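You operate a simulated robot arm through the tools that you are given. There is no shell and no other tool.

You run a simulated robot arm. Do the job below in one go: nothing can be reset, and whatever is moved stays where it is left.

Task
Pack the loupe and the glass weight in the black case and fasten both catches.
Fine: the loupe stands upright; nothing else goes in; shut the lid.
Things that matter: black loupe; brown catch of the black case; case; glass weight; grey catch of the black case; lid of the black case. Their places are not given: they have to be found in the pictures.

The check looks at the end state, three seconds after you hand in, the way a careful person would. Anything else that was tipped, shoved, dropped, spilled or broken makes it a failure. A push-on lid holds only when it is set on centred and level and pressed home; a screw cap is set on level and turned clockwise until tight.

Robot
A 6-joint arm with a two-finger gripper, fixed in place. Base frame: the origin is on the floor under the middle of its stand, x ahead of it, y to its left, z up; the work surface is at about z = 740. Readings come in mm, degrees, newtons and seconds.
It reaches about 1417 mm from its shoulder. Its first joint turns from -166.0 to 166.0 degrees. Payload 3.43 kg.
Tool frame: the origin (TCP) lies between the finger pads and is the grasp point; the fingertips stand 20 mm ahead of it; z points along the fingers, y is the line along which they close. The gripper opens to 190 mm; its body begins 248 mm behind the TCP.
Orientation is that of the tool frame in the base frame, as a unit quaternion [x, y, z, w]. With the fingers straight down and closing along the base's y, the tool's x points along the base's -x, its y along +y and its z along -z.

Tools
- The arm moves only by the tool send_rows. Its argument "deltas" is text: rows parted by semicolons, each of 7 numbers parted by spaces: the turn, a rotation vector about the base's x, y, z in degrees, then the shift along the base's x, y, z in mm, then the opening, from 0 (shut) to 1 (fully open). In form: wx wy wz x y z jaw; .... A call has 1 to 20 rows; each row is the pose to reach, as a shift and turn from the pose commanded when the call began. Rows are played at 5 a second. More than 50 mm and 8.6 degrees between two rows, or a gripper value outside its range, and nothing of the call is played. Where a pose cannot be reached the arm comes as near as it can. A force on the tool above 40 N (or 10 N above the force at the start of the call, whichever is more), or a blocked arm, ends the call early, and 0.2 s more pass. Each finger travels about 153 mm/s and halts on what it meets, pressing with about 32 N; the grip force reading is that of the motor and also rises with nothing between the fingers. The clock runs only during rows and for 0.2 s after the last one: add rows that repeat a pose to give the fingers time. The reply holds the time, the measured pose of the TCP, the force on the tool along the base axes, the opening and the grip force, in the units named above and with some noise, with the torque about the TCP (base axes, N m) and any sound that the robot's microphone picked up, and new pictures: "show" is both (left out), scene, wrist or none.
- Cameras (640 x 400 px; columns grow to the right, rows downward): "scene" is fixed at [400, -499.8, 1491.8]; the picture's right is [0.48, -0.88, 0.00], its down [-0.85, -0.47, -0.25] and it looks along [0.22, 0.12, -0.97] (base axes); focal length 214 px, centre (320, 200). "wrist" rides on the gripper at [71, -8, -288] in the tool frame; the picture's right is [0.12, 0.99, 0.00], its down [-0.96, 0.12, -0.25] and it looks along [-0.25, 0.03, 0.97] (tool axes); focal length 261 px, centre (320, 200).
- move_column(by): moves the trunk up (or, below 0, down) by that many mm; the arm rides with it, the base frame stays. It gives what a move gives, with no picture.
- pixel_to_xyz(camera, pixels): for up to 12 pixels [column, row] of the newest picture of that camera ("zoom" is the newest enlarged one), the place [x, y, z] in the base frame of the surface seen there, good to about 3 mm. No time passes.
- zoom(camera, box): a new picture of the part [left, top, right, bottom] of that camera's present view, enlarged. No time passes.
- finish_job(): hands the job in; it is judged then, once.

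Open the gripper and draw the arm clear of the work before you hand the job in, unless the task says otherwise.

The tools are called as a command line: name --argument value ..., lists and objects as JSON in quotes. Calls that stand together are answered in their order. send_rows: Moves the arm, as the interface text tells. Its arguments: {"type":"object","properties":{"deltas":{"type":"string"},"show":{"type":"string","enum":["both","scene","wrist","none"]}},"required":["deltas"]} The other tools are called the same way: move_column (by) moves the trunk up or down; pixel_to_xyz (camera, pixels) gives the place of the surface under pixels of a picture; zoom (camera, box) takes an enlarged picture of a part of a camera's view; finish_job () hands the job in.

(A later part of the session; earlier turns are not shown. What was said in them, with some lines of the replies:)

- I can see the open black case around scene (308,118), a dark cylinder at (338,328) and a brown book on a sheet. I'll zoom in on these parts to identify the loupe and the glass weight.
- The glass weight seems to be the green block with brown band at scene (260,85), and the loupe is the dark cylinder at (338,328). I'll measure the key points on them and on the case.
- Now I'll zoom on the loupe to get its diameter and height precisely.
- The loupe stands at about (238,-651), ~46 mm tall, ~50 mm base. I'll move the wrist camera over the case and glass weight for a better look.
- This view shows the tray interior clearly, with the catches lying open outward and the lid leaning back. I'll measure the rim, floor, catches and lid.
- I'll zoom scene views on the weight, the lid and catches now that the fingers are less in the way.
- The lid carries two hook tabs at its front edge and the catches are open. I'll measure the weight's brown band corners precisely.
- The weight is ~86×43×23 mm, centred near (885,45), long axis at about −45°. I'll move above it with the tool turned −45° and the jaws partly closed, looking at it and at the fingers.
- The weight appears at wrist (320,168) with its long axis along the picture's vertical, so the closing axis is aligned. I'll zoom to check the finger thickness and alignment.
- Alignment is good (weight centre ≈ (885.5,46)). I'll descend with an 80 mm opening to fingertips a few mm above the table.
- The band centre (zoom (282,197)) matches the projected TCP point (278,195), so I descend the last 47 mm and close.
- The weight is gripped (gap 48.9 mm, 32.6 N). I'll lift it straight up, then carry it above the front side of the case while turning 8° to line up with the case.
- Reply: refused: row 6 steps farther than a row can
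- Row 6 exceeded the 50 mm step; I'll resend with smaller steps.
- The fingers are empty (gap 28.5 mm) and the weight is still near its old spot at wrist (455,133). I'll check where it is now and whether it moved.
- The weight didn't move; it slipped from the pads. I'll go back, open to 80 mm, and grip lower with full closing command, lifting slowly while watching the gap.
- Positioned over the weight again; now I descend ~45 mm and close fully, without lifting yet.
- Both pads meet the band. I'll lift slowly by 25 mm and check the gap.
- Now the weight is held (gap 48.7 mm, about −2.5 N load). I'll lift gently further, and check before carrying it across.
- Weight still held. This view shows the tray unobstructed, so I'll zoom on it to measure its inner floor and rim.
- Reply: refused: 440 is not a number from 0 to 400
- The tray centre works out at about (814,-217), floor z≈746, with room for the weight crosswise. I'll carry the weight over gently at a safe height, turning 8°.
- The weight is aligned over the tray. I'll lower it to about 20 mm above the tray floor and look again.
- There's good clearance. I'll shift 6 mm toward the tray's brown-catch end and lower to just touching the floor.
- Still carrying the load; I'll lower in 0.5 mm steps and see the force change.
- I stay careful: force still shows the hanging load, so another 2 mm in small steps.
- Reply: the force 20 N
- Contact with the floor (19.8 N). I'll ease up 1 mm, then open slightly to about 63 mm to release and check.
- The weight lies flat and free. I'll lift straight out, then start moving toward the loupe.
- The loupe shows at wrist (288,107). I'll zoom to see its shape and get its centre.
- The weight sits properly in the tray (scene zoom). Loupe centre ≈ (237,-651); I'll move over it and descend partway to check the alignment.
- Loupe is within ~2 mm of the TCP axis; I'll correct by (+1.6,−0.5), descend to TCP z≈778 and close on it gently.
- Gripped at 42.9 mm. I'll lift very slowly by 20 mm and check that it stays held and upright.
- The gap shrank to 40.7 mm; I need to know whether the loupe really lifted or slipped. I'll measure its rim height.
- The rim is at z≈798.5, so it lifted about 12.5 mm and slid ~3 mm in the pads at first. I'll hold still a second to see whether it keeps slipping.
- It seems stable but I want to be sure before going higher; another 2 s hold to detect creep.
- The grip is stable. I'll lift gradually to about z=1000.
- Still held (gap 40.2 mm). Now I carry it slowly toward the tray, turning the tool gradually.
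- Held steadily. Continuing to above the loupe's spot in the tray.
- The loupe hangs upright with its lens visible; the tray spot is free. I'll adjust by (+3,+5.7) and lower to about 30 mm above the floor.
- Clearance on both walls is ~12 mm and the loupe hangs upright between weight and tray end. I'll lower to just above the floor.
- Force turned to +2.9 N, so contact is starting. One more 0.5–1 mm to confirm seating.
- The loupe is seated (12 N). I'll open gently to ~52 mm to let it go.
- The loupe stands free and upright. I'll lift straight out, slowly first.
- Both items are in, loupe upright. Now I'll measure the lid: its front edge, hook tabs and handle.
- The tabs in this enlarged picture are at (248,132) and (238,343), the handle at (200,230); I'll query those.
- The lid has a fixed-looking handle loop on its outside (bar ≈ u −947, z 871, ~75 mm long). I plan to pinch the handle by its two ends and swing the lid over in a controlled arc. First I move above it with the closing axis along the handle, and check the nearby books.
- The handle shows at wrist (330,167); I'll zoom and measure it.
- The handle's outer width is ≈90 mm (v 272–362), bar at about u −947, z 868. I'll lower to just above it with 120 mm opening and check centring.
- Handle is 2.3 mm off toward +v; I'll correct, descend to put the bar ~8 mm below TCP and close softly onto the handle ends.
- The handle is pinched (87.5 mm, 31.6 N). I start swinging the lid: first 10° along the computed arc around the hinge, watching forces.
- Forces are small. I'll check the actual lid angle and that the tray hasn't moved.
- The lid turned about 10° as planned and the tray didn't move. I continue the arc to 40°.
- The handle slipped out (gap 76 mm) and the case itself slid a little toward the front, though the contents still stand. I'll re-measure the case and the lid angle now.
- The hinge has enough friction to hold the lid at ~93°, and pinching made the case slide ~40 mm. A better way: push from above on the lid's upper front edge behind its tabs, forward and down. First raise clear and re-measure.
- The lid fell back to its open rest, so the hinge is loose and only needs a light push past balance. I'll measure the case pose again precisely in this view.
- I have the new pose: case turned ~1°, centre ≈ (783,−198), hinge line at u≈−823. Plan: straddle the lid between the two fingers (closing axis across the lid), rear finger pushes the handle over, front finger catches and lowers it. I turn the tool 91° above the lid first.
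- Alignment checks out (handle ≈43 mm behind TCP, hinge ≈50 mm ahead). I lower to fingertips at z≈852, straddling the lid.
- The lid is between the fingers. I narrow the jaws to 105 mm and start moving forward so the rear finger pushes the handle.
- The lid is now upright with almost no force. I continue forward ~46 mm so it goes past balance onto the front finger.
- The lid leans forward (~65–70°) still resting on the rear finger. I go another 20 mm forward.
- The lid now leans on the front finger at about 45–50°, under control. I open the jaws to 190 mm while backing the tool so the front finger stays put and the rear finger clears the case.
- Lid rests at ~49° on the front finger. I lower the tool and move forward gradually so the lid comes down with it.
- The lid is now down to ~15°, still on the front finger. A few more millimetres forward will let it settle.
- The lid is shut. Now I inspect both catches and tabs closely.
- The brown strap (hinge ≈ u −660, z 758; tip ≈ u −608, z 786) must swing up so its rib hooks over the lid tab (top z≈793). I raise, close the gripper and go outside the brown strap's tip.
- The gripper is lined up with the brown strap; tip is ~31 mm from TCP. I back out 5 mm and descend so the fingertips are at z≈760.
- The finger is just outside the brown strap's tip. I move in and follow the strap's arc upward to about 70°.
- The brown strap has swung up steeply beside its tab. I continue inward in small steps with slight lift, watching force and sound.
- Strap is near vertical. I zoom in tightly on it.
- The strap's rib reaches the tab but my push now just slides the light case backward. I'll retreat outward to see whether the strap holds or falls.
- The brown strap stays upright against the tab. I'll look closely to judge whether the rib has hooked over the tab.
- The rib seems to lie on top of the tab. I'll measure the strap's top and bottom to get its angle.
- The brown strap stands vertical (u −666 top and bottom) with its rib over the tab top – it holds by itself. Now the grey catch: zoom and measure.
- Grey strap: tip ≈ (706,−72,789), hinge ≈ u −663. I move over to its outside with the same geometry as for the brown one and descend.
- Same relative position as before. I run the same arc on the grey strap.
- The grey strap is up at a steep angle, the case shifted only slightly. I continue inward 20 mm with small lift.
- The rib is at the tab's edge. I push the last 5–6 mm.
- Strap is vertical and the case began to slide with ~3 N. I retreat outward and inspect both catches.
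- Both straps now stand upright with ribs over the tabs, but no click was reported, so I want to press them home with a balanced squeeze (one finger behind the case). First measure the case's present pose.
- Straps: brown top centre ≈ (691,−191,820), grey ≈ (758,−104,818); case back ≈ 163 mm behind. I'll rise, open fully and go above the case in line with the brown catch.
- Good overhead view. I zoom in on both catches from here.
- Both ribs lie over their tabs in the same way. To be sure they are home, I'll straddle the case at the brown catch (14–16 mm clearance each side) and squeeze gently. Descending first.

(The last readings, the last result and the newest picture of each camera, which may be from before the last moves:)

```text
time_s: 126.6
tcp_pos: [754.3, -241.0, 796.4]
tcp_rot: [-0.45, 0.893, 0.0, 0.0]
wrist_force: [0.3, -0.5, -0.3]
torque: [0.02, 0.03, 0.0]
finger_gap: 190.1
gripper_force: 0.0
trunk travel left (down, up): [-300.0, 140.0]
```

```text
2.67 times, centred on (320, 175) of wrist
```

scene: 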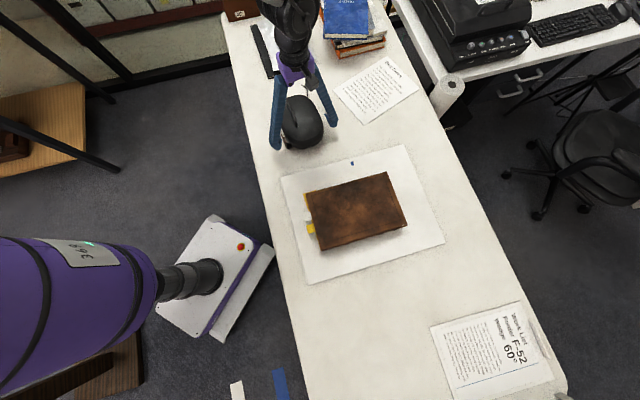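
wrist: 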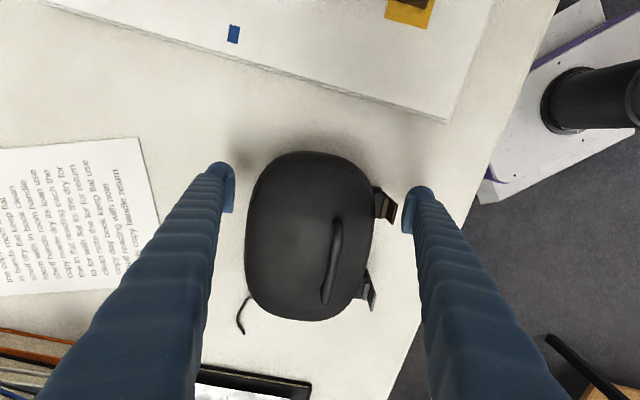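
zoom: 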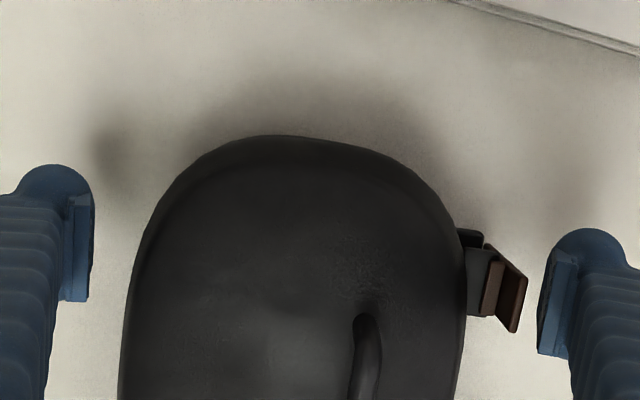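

Front gap ≈8 mm, rear ≈17 mm: I shift 4 mm forward and begin closing slowly.

send_rows --deltas "0 0 0 -3.2 2.4 0 1; 0 0 0 -3.2 2.4 0 0.97; 0 0 0 -3.2 2.4 0 0.945; 0 0 0 -3.2 2.4 0 0.925; 0 0 0 -3.2 2.4 0 0.91; 0 0 0 -3.2 2.4 0 0.9; 0 0 0 -3.2 2.4 0 0.89; 0 0 0 -3.2 2.4 0 0.88; 0 0 0 -3.2 2.4 0 0.88" --show "wrist"

zoom --camera "wrist" --box '[200, 100, 440, 250]'

```text
time_s: 128.6
tcp_pos: [750.3, -238.1, 796.5]
tcp_rot: [-0.45, 0.893, 0.0, 0.0]
wrist_force: [-0.2, -0.6, 0.6]
torque: [-0.01, 0.0, 0.0]
finger_gap: 167.1
gripper_force: 0.2
trunk travel left (down, up): [-300.0, 140.0]
```

wrist: 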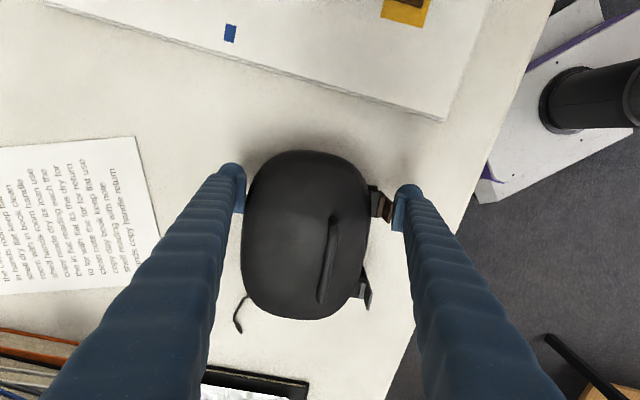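

```text
2.67 times, centred on (320, 175) of wrist
```

zoom: 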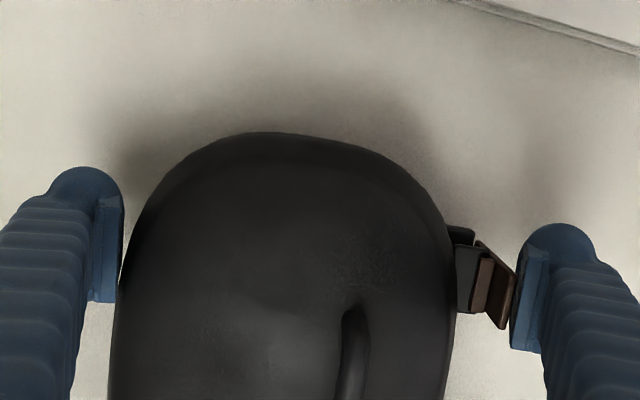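

Nearly touching on both sides. I close on in ~1 mm steps and watch for the grip force.

send_rows --deltas "0 0 0 0 0 0 0.875; 0 0 0 0 0 0 0.87; 0 0 0 0 0 0 0.865; 0 0 0 0 0 0 0.86; 0 0 0 0 0 0 0.855; 0 0 0 0 0 0 0.85; 0 0 0 0 0 0 0.85" --show "wrist"

zoom --camera "wrist" --box '[200, 100, 440, 250]'

```text
time_s: 130.2
tcp_pos: [749.8, -238.6, 796.9]
tcp_rot: [-0.45, 0.893, 0.001, 0.001]
wrist_force: [-3.5, -0.1, 1.7]
torque: [0.07, 0.05, 0.09]
finger_gap: 163.7
gripper_force: 2.0
trunk travel left (down, up): [-300.0, 140.0]
```

wrist: 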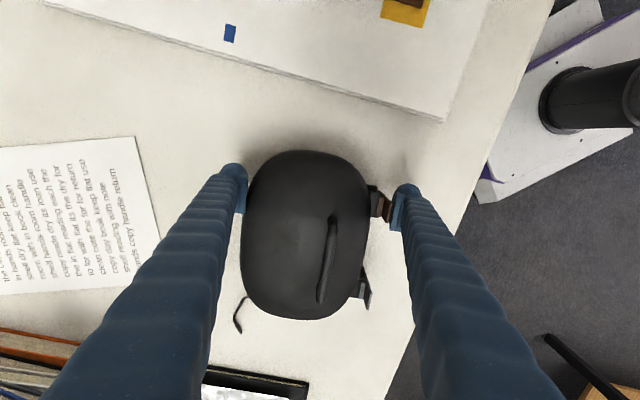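

```text
2.67 times, centred on (320, 175) of wrist
```

zoom: 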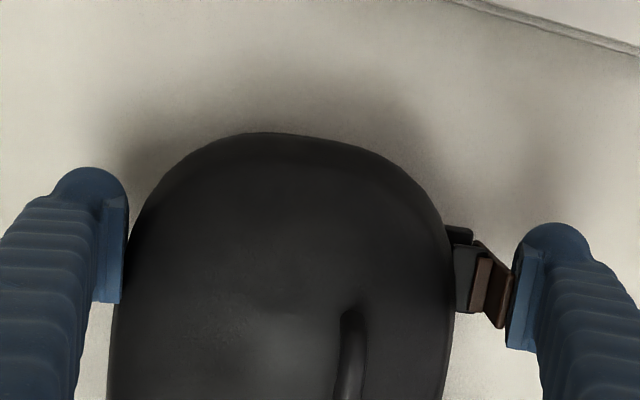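

Contact: gap 163.7 mm, grip beginning (2 N). I continue the squeeze moderately to press the catch home.

send_rows --deltas "0 0 0 0 0 0 0.845; 0 0 0 0 0 0 0.84; 0 0 0 0 0 0 0.835; 0 0 0 0 0 0 0.83; 0 0 0 0 0 0 0.82; 0 0 0 0 0 0 0.82; 0 0 0 0 0 0 0.82" --show "wrist"

zoom --camera "wrist" --box '[200, 100, 440, 250]'

```text
time_s: 131.8
tcp_pos: [749.7, -238.3, 797.3]
tcp_rot: [-0.45, 0.893, 0.0, 0.0]
wrist_force: [0.8, -2.5, 3.2]
torque: [-0.1, -0.15, -0.16]
finger_gap: 158.5
gripper_force: 3.2
trunk travel left (down, up): [-300.0, 140.0]
```

wrist: 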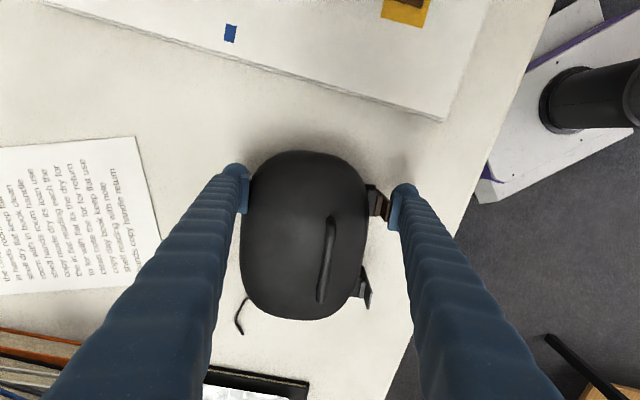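

```text
2.67 times, centred on (320, 175) of wrist
```

zoom: 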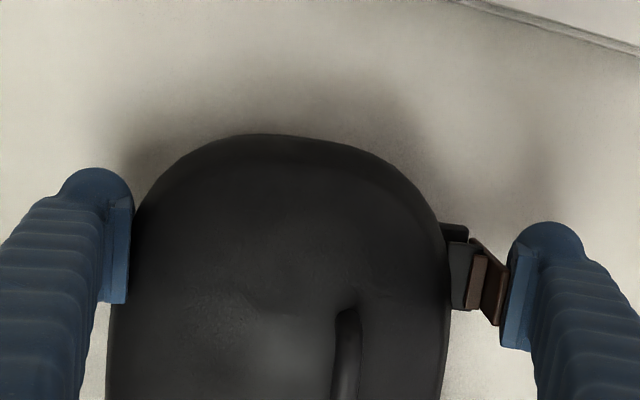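

The gap shrank to 158.5 mm at only 3 N. I zoom in on the catch to see what moved.

zoom --camera "wrist" --box '[360, 175, 405, 225]'

zoom --camera "wrist" --box '[215, 150, 275, 225]'

```text
8.00 times, centred on (382, 200) of wrist
```

zoom: 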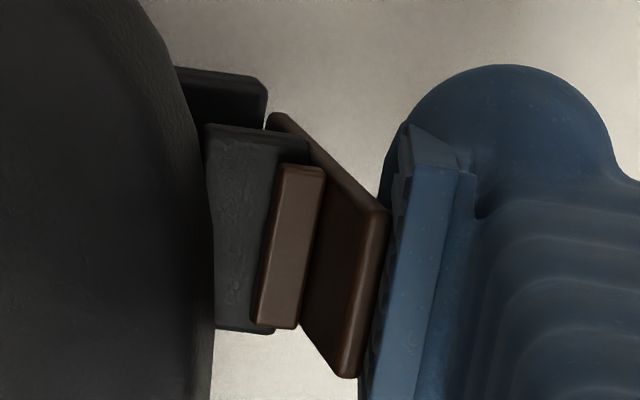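

```text
5.33 times, centred on (245, 188) of wrist
```

zoom: 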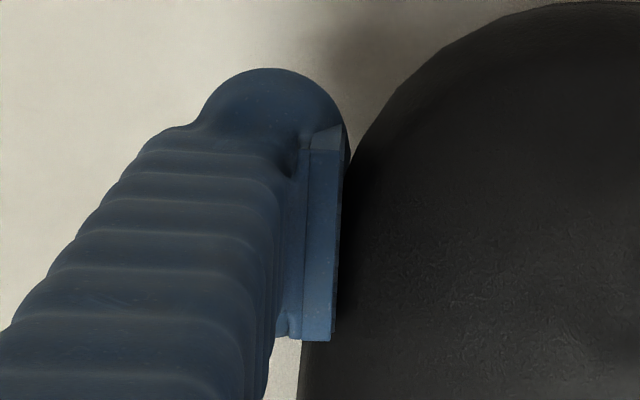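

The rib is still properly on the tab; the pads only turned the case a little. I continue closing slightly to build up real pressing force, watching carefully.

send_rows --deltas "0 0 0 0 0 0 0.815; 0 0 0 0 0 0 0.81; 0 0 0 0 0 0 0.805; 0 0 0 0 0 0 0.8; 0 0 0 0 0 0 0.8" --show "wrist"

zoom --camera "wrist" --box '[360, 175, 405, 225]'

```text
time_s: 133.0
tcp_pos: [751.0, -239.2, 796.9]
tcp_rot: [-0.45, 0.893, 0.0, 0.0]
wrist_force: [3.9, -3.9, 8.1]
torque: [-0.33, -0.82, -0.27]
finger_gap: 156.2
gripper_force: 31.8
trunk travel left (down, up): [-300.0, 140.0]
```

wrist: 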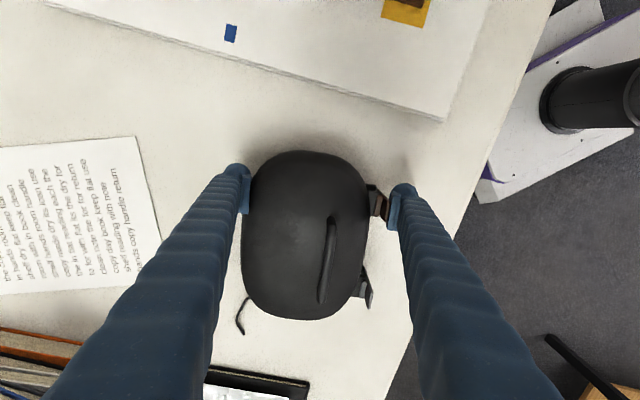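

```text
8.00 times, centred on (382, 200) of wrist
```

zoom: 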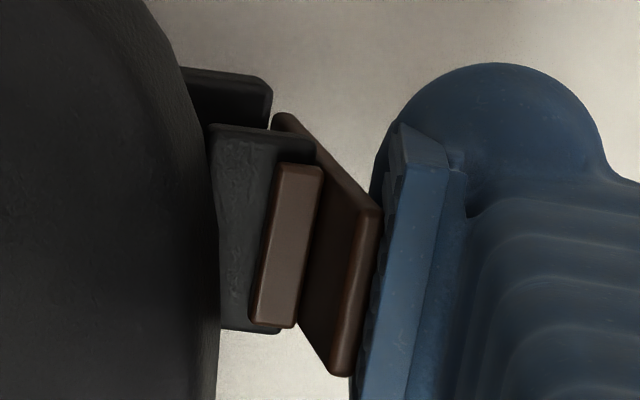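

Full squeeze force (31.8 N) with the gap steady at 156 mm: the brown catch is hard home. I release slowly and rise.

send_rows --deltas "0 0 0 0 0 0 0.83; 0 0 0 0 0 0 0.86; 0 0 0 0 0 0 0.9; 0 0 0 0 0 0 0.95; 0 0 0 0 0 0 1; 0 0 0 0 0 0 1; 0 0 0 0 0 30 1; 0 0 0 0 0 75 1; 0 0 0 0 0 120 1; 0 0 0 0 0 165 1; 0 0 0 0 0 200 1; 0 0 0 0 0 200 1" --show "both"

zoom --camera "wrist" --box '[260, 130, 400, 260]'

zoom --camera "scene" --box '[260, 85, 340, 155]'

```text
time_s: 135.6
tcp_pos: [749.7, -237.7, 999.0]
tcp_rot: [-0.45, 0.893, 0.001, -0.001]
wrist_force: [0.5, -0.1, -0.2]
torque: [-0.02, 0.03, 0.01]
finger_gap: 189.9
gripper_force: 0.0
trunk travel left (down, up): [-300.0, 140.0]
```

scene: 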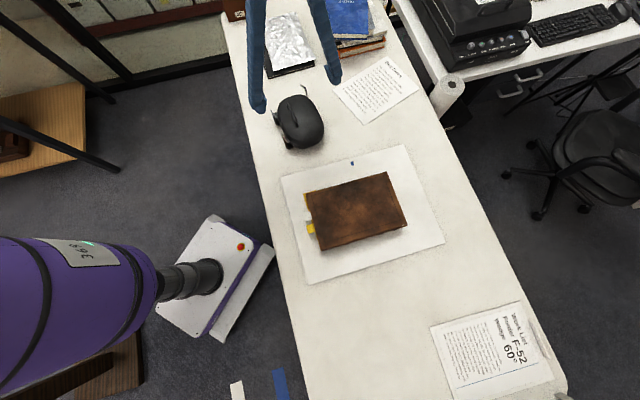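
wrist: 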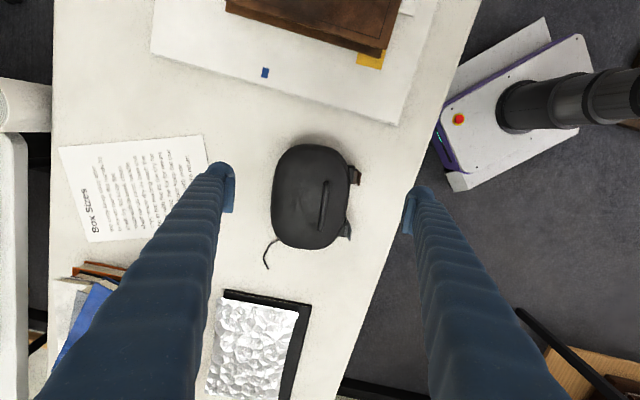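

```text
3.08 times, centred on (330, 195) of wrist
```

zoom: 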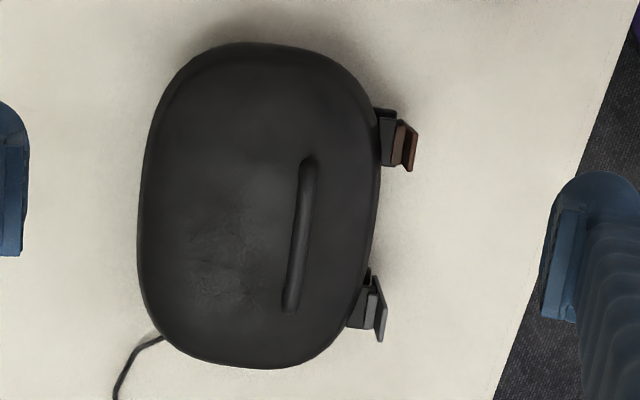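

```text
5.71 times, centred on (300, 120) of scene
```

zoom: 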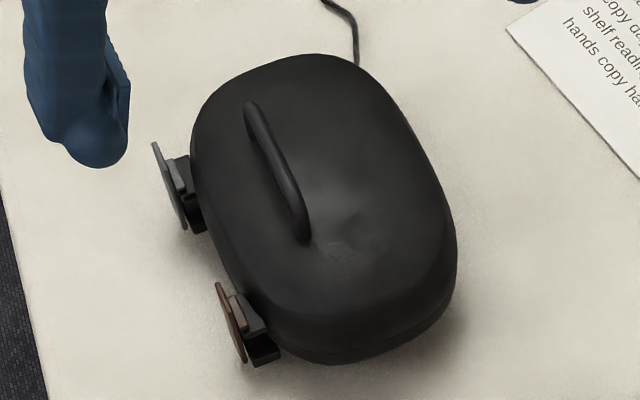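

Brown stays up. The case has yawed a few degrees, so I measure it again before pressing the grey catch.

zoom --camera "wrist" --box '[260, 130, 400, 260]'

pixel_to_xyz --camera "zoom" --pixels '[[416, 130], [411, 168], [385, 135], [386, 290], [381, 338], [360, 310], [310, 165], [290, 305], [145, 160], [141, 220], [145, 280], [160, 325]]'

pixel_to_xyz --camera "zoom" --pixels '[[140, 200], [143, 260], [150, 300], [378, 200], [374, 240], [300, 200], [297, 260], [240, 45], [280, 44], [250, 366], [300, 360], [372, 320]]'

```text
3.08 times, centred on (330, 195) of wrist
```

zoom: 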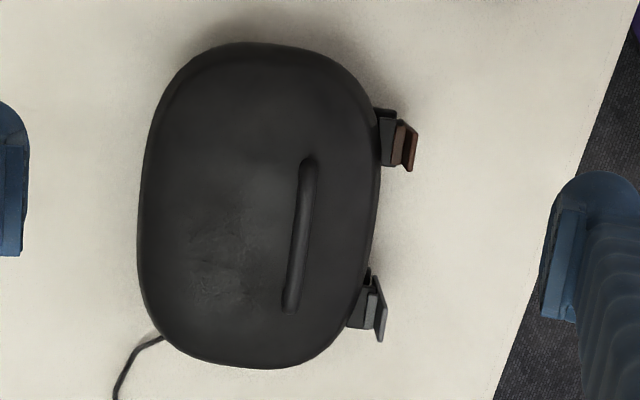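

```text
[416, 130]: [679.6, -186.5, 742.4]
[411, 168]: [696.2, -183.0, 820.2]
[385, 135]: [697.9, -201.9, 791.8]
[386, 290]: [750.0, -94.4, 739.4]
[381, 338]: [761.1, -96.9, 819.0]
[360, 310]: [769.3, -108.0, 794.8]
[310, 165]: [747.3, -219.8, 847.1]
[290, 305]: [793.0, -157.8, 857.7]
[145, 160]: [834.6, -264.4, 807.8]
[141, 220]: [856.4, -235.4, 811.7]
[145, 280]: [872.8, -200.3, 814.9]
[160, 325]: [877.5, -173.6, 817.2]
```

```text
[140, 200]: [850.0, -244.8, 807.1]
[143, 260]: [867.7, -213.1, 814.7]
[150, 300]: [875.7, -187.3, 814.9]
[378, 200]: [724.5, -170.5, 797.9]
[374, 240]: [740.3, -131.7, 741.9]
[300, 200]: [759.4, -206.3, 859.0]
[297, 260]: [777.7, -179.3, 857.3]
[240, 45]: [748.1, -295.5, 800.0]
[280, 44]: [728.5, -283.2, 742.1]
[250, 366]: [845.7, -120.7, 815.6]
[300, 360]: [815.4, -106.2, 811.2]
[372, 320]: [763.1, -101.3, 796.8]
```

The case is still aligned (V≈53°). I move along to the grey catch, stay open, and descend to straddle there.

send_rows --deltas "0 0 0 15 20 0 1; 0 0 0 35 48 0 1; 0 0 0 52 70 0 1; 0 0 0 59.7 80.7 0 1; 0 0 0 59.7 80.7 -40 1; 0 0 0 59.7 80.7 -85 1; 0 0 0 59.7 80.7 -130 1; 0 0 0 59.7 80.7 -170 1; 0 0 0 59.7 80.7 -192 1; 0 0 0 59.7 80.7 -200 1; 0 0 0 59.7 80.7 -200 1" --show "both"

zoom --camera "wrist" --box '[200, 100, 440, 250]'

```text
time_s: 138.0
tcp_pos: [812.0, -156.4, 796.3]
tcp_rot: [-0.45, 0.893, 0.0, 0.0]
wrist_force: [0.5, -0.6, 0.0]
torque: [0.05, -0.01, -0.01]
finger_gap: 189.8
gripper_force: 0.0
trunk travel left (down, up): [-300.0, 140.0]
```

scene: 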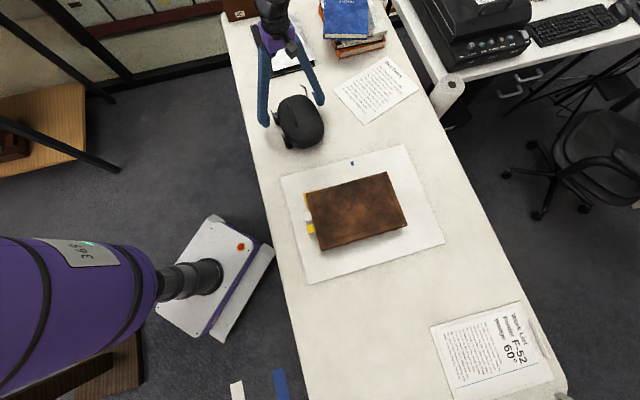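
wrist: 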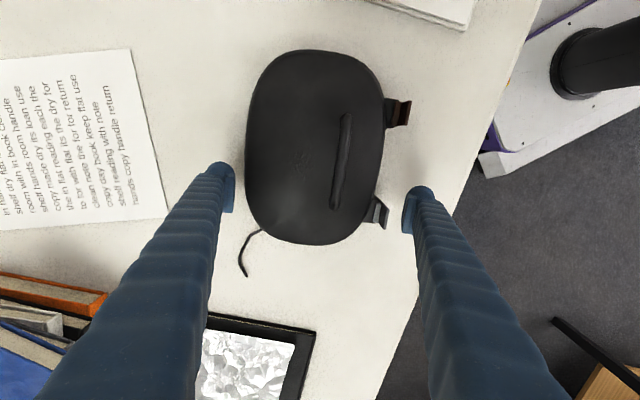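

```text
2.67 times, centred on (320, 175) of wrist
```

zoom: 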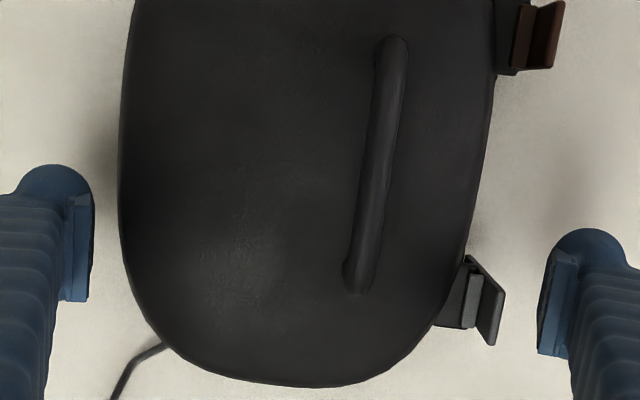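

Symmetric ~15 mm gaps. I close slowly onto the grey catch.

send_rows --deltas "0 0 0 0 0 0 0.97; 0 0 0 0 0 0 0.945; 0 0 0 0 0 0 0.925; 0 0 0 0 0 0 0.91; 0 0 0 0 0 0 0.9; 0 0 0 0 0 0 0.89; 0 0 0 0 0 0 0.88; 0 0 0 0 0 0 0.87; 0 0 0 0 0 0 0.86; 0 0 0 0 0 0 0.85; 0 0 0 0 0 0 0.85" --show "wrist"

zoom --camera "wrist" --box '[200, 100, 440, 250]'

```text
time_s: 140.4
tcp_pos: [810.3, -156.7, 797.5]
tcp_rot: [-0.45, 0.893, 0.0, 0.0]
wrist_force: [1.0, -0.5, -0.5]
torque: [0.0, -0.02, 0.05]
finger_gap: 162.7
gripper_force: 0.2
trunk travel left (down, up): [-300.0, 140.0]
```

wrist: 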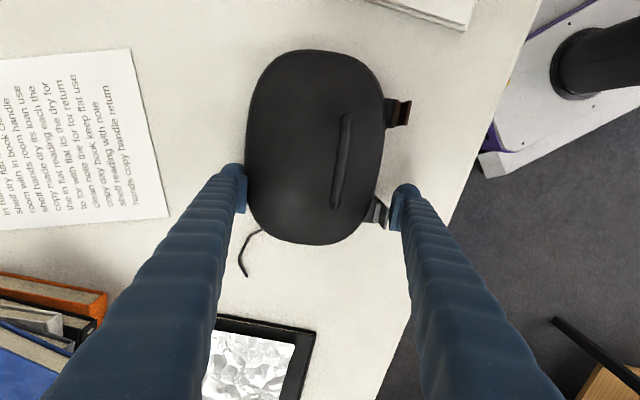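

```text
2.67 times, centred on (320, 175) of wrist
```

zoom: 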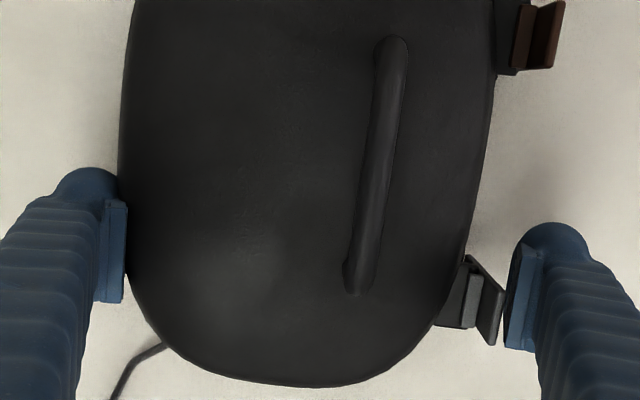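

Almost touching both sides. I continue in 1 mm steps to full press.

send_rows --deltas "0 0 0 0 0 0 0.845; 0 0 0 0 0 0 0.84; 0 0 0 0 0 0 0.835; 0 0 0 0 0 0 0.83; 0 0 0 0 0 0 0.825; 0 0 0 0 0 0 0.82; 0 0 0 0 0 0 0.82" --show "none"

send_rows --deltas "0 0 0 0 0 0 0.815; 0 0 0 0 0 0 0.81; 0 0 0 0 0 0 0.805; 0 0 0 0 0 0 0.8; 0 0 0 0 0 0 0.8" --show "wrist"

zoom --camera "wrist" --box '[360, 175, 405, 235]'

```text
time_s: 142.0
tcp_pos: [810.9, -157.2, 796.7]
tcp_rot: [-0.449, 0.893, 0.0, 0.0]
wrist_force: [3.8, -2.8, 6.1]
torque: [-0.05, -0.05, 0.26]
finger_gap: 157.7
gripper_force: 32.2
trunk travel left (down, up): [-300.0, 140.0]
```

```text
time_s: 143.2
tcp_pos: [810.1, -156.9, 797.6]
tcp_rot: [-0.45, 0.893, 0.0, 0.0]
wrist_force: [5.3, -3.8, 8.5]
torque: [-0.34, -0.31, 0.25]
finger_gap: 157.7
gripper_force: 32.5
trunk travel left (down, up): [-300.0, 140.0]
```

wrist: 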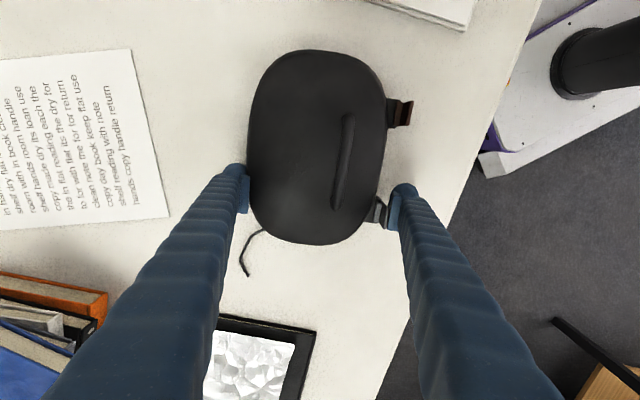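

```text
6.67 times, centred on (382, 205) of wrist
```

zoom: 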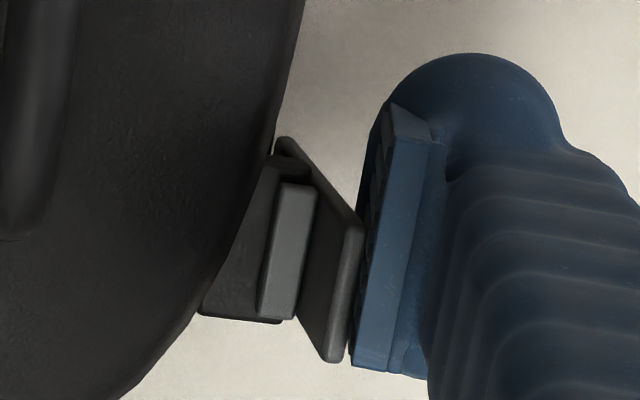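

Grey catch pressed with the full 32 N, gap constant at 157.7 mm – home. I release slowly and rise clear.

send_rows --deltas "0 0 0 0 0 0 0.83; 0 0 0 0 0 0 0.86; 0 0 0 0 0 0 0.9; 0 0 0 0 0 0 0.95; 0 0 0 0 0 0 1; 0 0 0 0 0 0 1; 0 0 0 0 0 30 1; 0 0 0 0 0 75 1; 0 0 0 0 0 120 1; 0 0 0 0 0 165 1; 0 0 0 0 0 210 1; 0 0 0 0 0 250 1; 0 0 0 0 0 250 1" --show "both"

zoom --camera "wrist" --box '[250, 90, 390, 240]'

zoom --camera "scene" --box '[265, 90, 335, 155]'

```text
time_s: 146.0
tcp_pos: [810.2, -156.9, 1046.3]
tcp_rot: [-0.45, 0.893, 0.0, -0.002]
wrist_force: [0.1, 0.6, 0.0]
torque: [0.02, 0.04, -0.02]
finger_gap: 189.8
gripper_force: 0.1
trunk travel left (down, up): [-300.0, 140.0]
```

scene: 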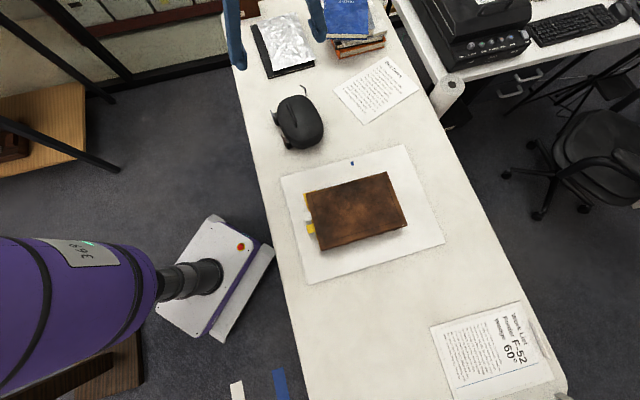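
wrist: 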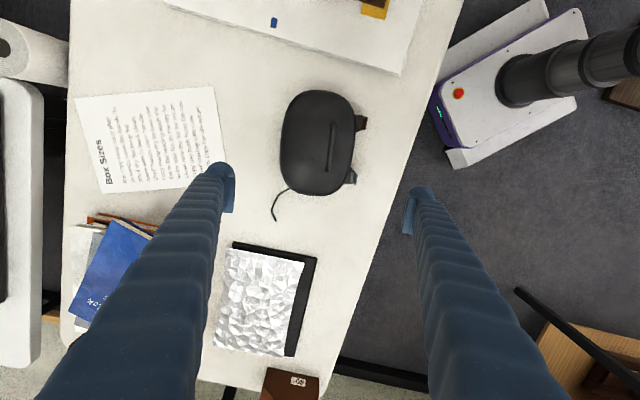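

```text
2.67 times, centred on (320, 165) of wrist
```

zoom: 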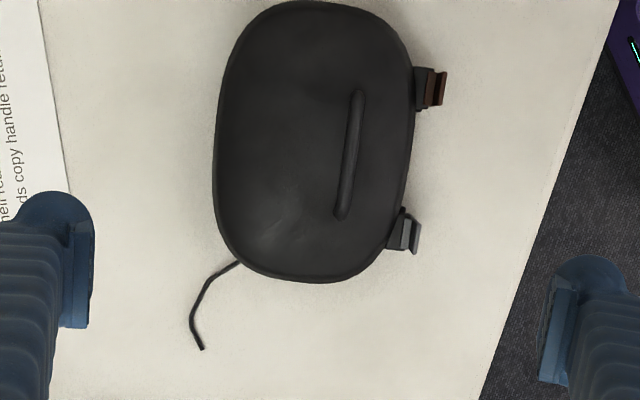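

```text
6.15 times, centred on (300, 122) of scene
```

zoom: 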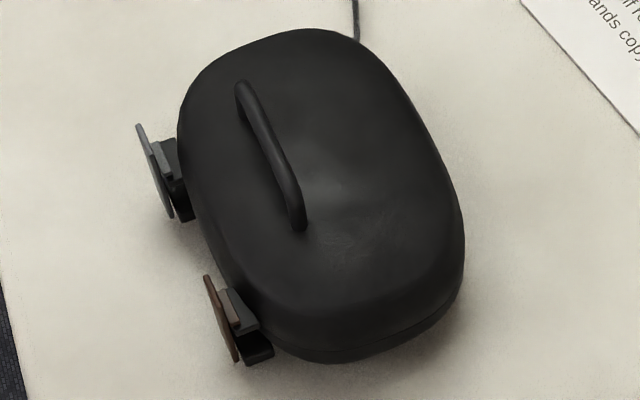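

Both straps remain upright. A last close look at both catches and the lid seam before moving away.

zoom --camera "scene" --box '[284, 128, 316, 152]'

zoom --camera "scene" --box '[278, 102, 306, 126]'

zoom --camera "wrist" --box '[340, 105, 375, 190]'

```text
16.00 times, centred on (300, 140) of scene
```

zoom: 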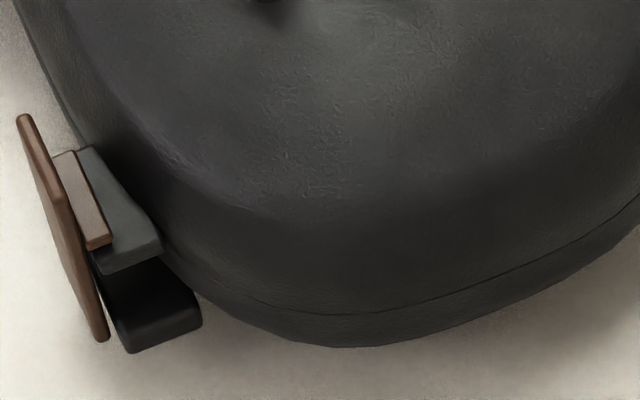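

```text
16.00 times, centred on (292, 114) of scene
```

zoom: 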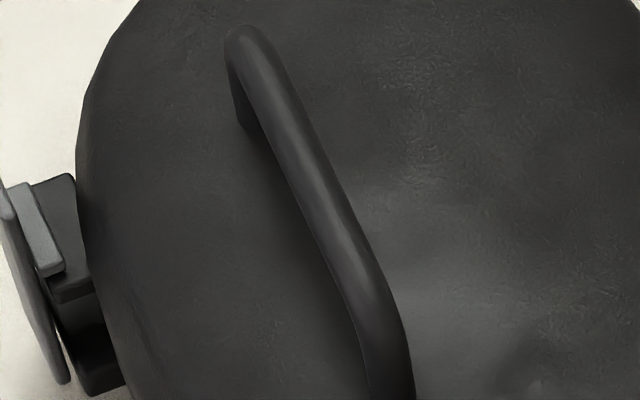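

```text
4.71 times, centred on (358, 148) of wrist
```

zoom: 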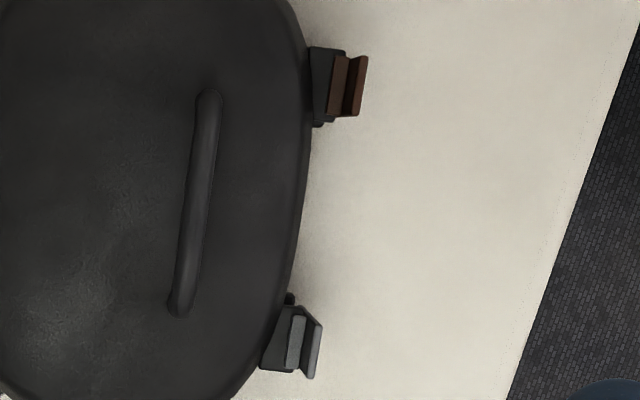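

The seam is closed and both ribs sit over their tabs. I draw the open gripper up and away from the work.

send_rows --deltas "0 0 0 0 0 40 1; 0 0 0 -10 -10 80 1; 0 0 0 -30 -35 105 1; 0 0 0 -55 -70 110 1; 0 0 0 -80 -105 110 1; 0 0 0 -105 -140 110 1; 0 0 0 -130 -175 110 1; 0 0 0 -155 -210 110 1; 0 0 0 -175 -240 110 1; 0 0 0 -190 -265 110 1; 0 0 0 -190 -265 110 1" --show "both"

zoom --camera "scene" --box '[225, 60, 385, 170]'

```text
time_s: 148.4
tcp_pos: [620.5, -420.6, 1157.4]
tcp_rot: [-0.451, 0.893, 0.0, -0.001]
wrist_force: [-0.8, -0.3, -0.2]
torque: [0.03, 0.0, 0.02]
finger_gap: 189.9
gripper_force: 0.2
trunk travel left (down, up): [-300.0, 140.0]
```

scene: 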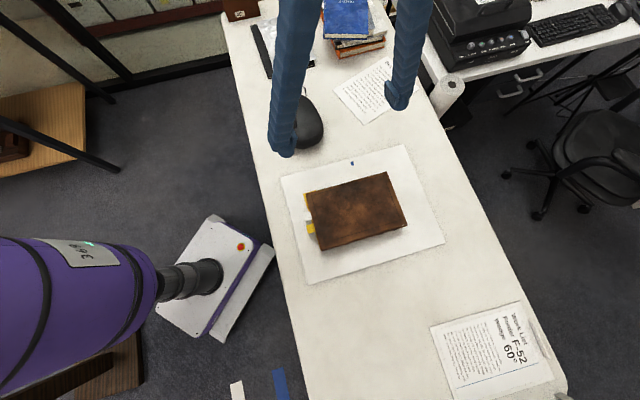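
wrist: 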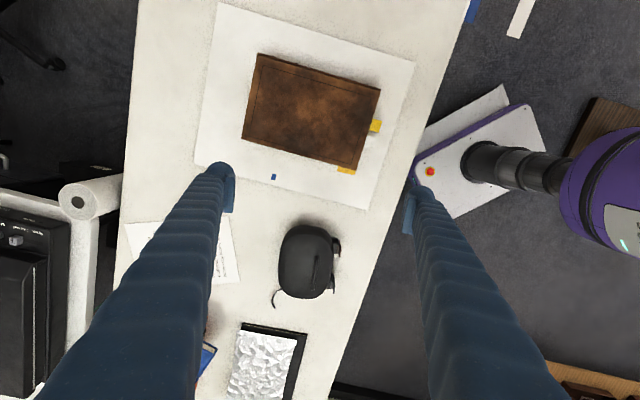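

```text
3.64 times, centred on (305, 115) of scene
```

zoom: 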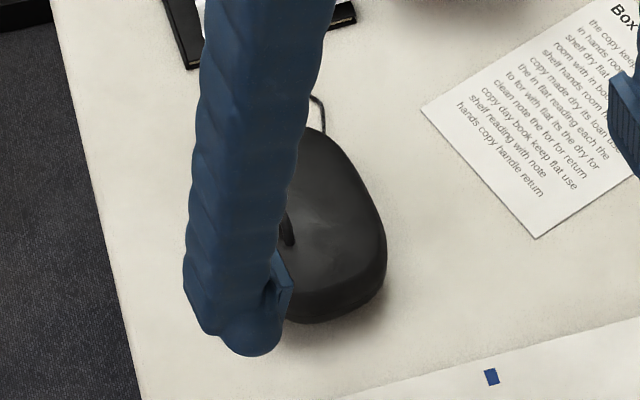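

The case is shut, both catches stand upright with their ribs over the tabs, and nothing else on the table looks disturbed. The open gripper is well clear, at z≈1157, so I hand the job in.

finish_job

```text
The job is handed in.
```

I handed the job in with the loupe and the glass weight in the black case, the lid shut and both catches up.

- **Contents:** The weight lies flat and the loupe was standing upright beside it when the lid came down. I could not see inside after that, so its final position is not confirmed. Nothing else went in.
- **Catches:** I pressed the brown and grey catches in turn with about 32 N until they stopped moving. Each rib sits over its lid tab and the straps stay up by themselves. No click was picked up from either catch, so I judged them fastened by position and by that firm stop.
- **Case moved:** My first try at closing the lid pinched the handle and dragged the case about 40 mm toward the table edge. It slid a few millimetres more, mostly away from the edge, while I worked the catches. It is fully on the table and was not tipped.
- **Weight slipped once:** My first lift of the glass weight slipped out of the fingers. The weight was still in its original spot and unharmed, and the second lift held.

I saw nothing else on the table shifted or knocked. The gripper is open and raised clear of the work.
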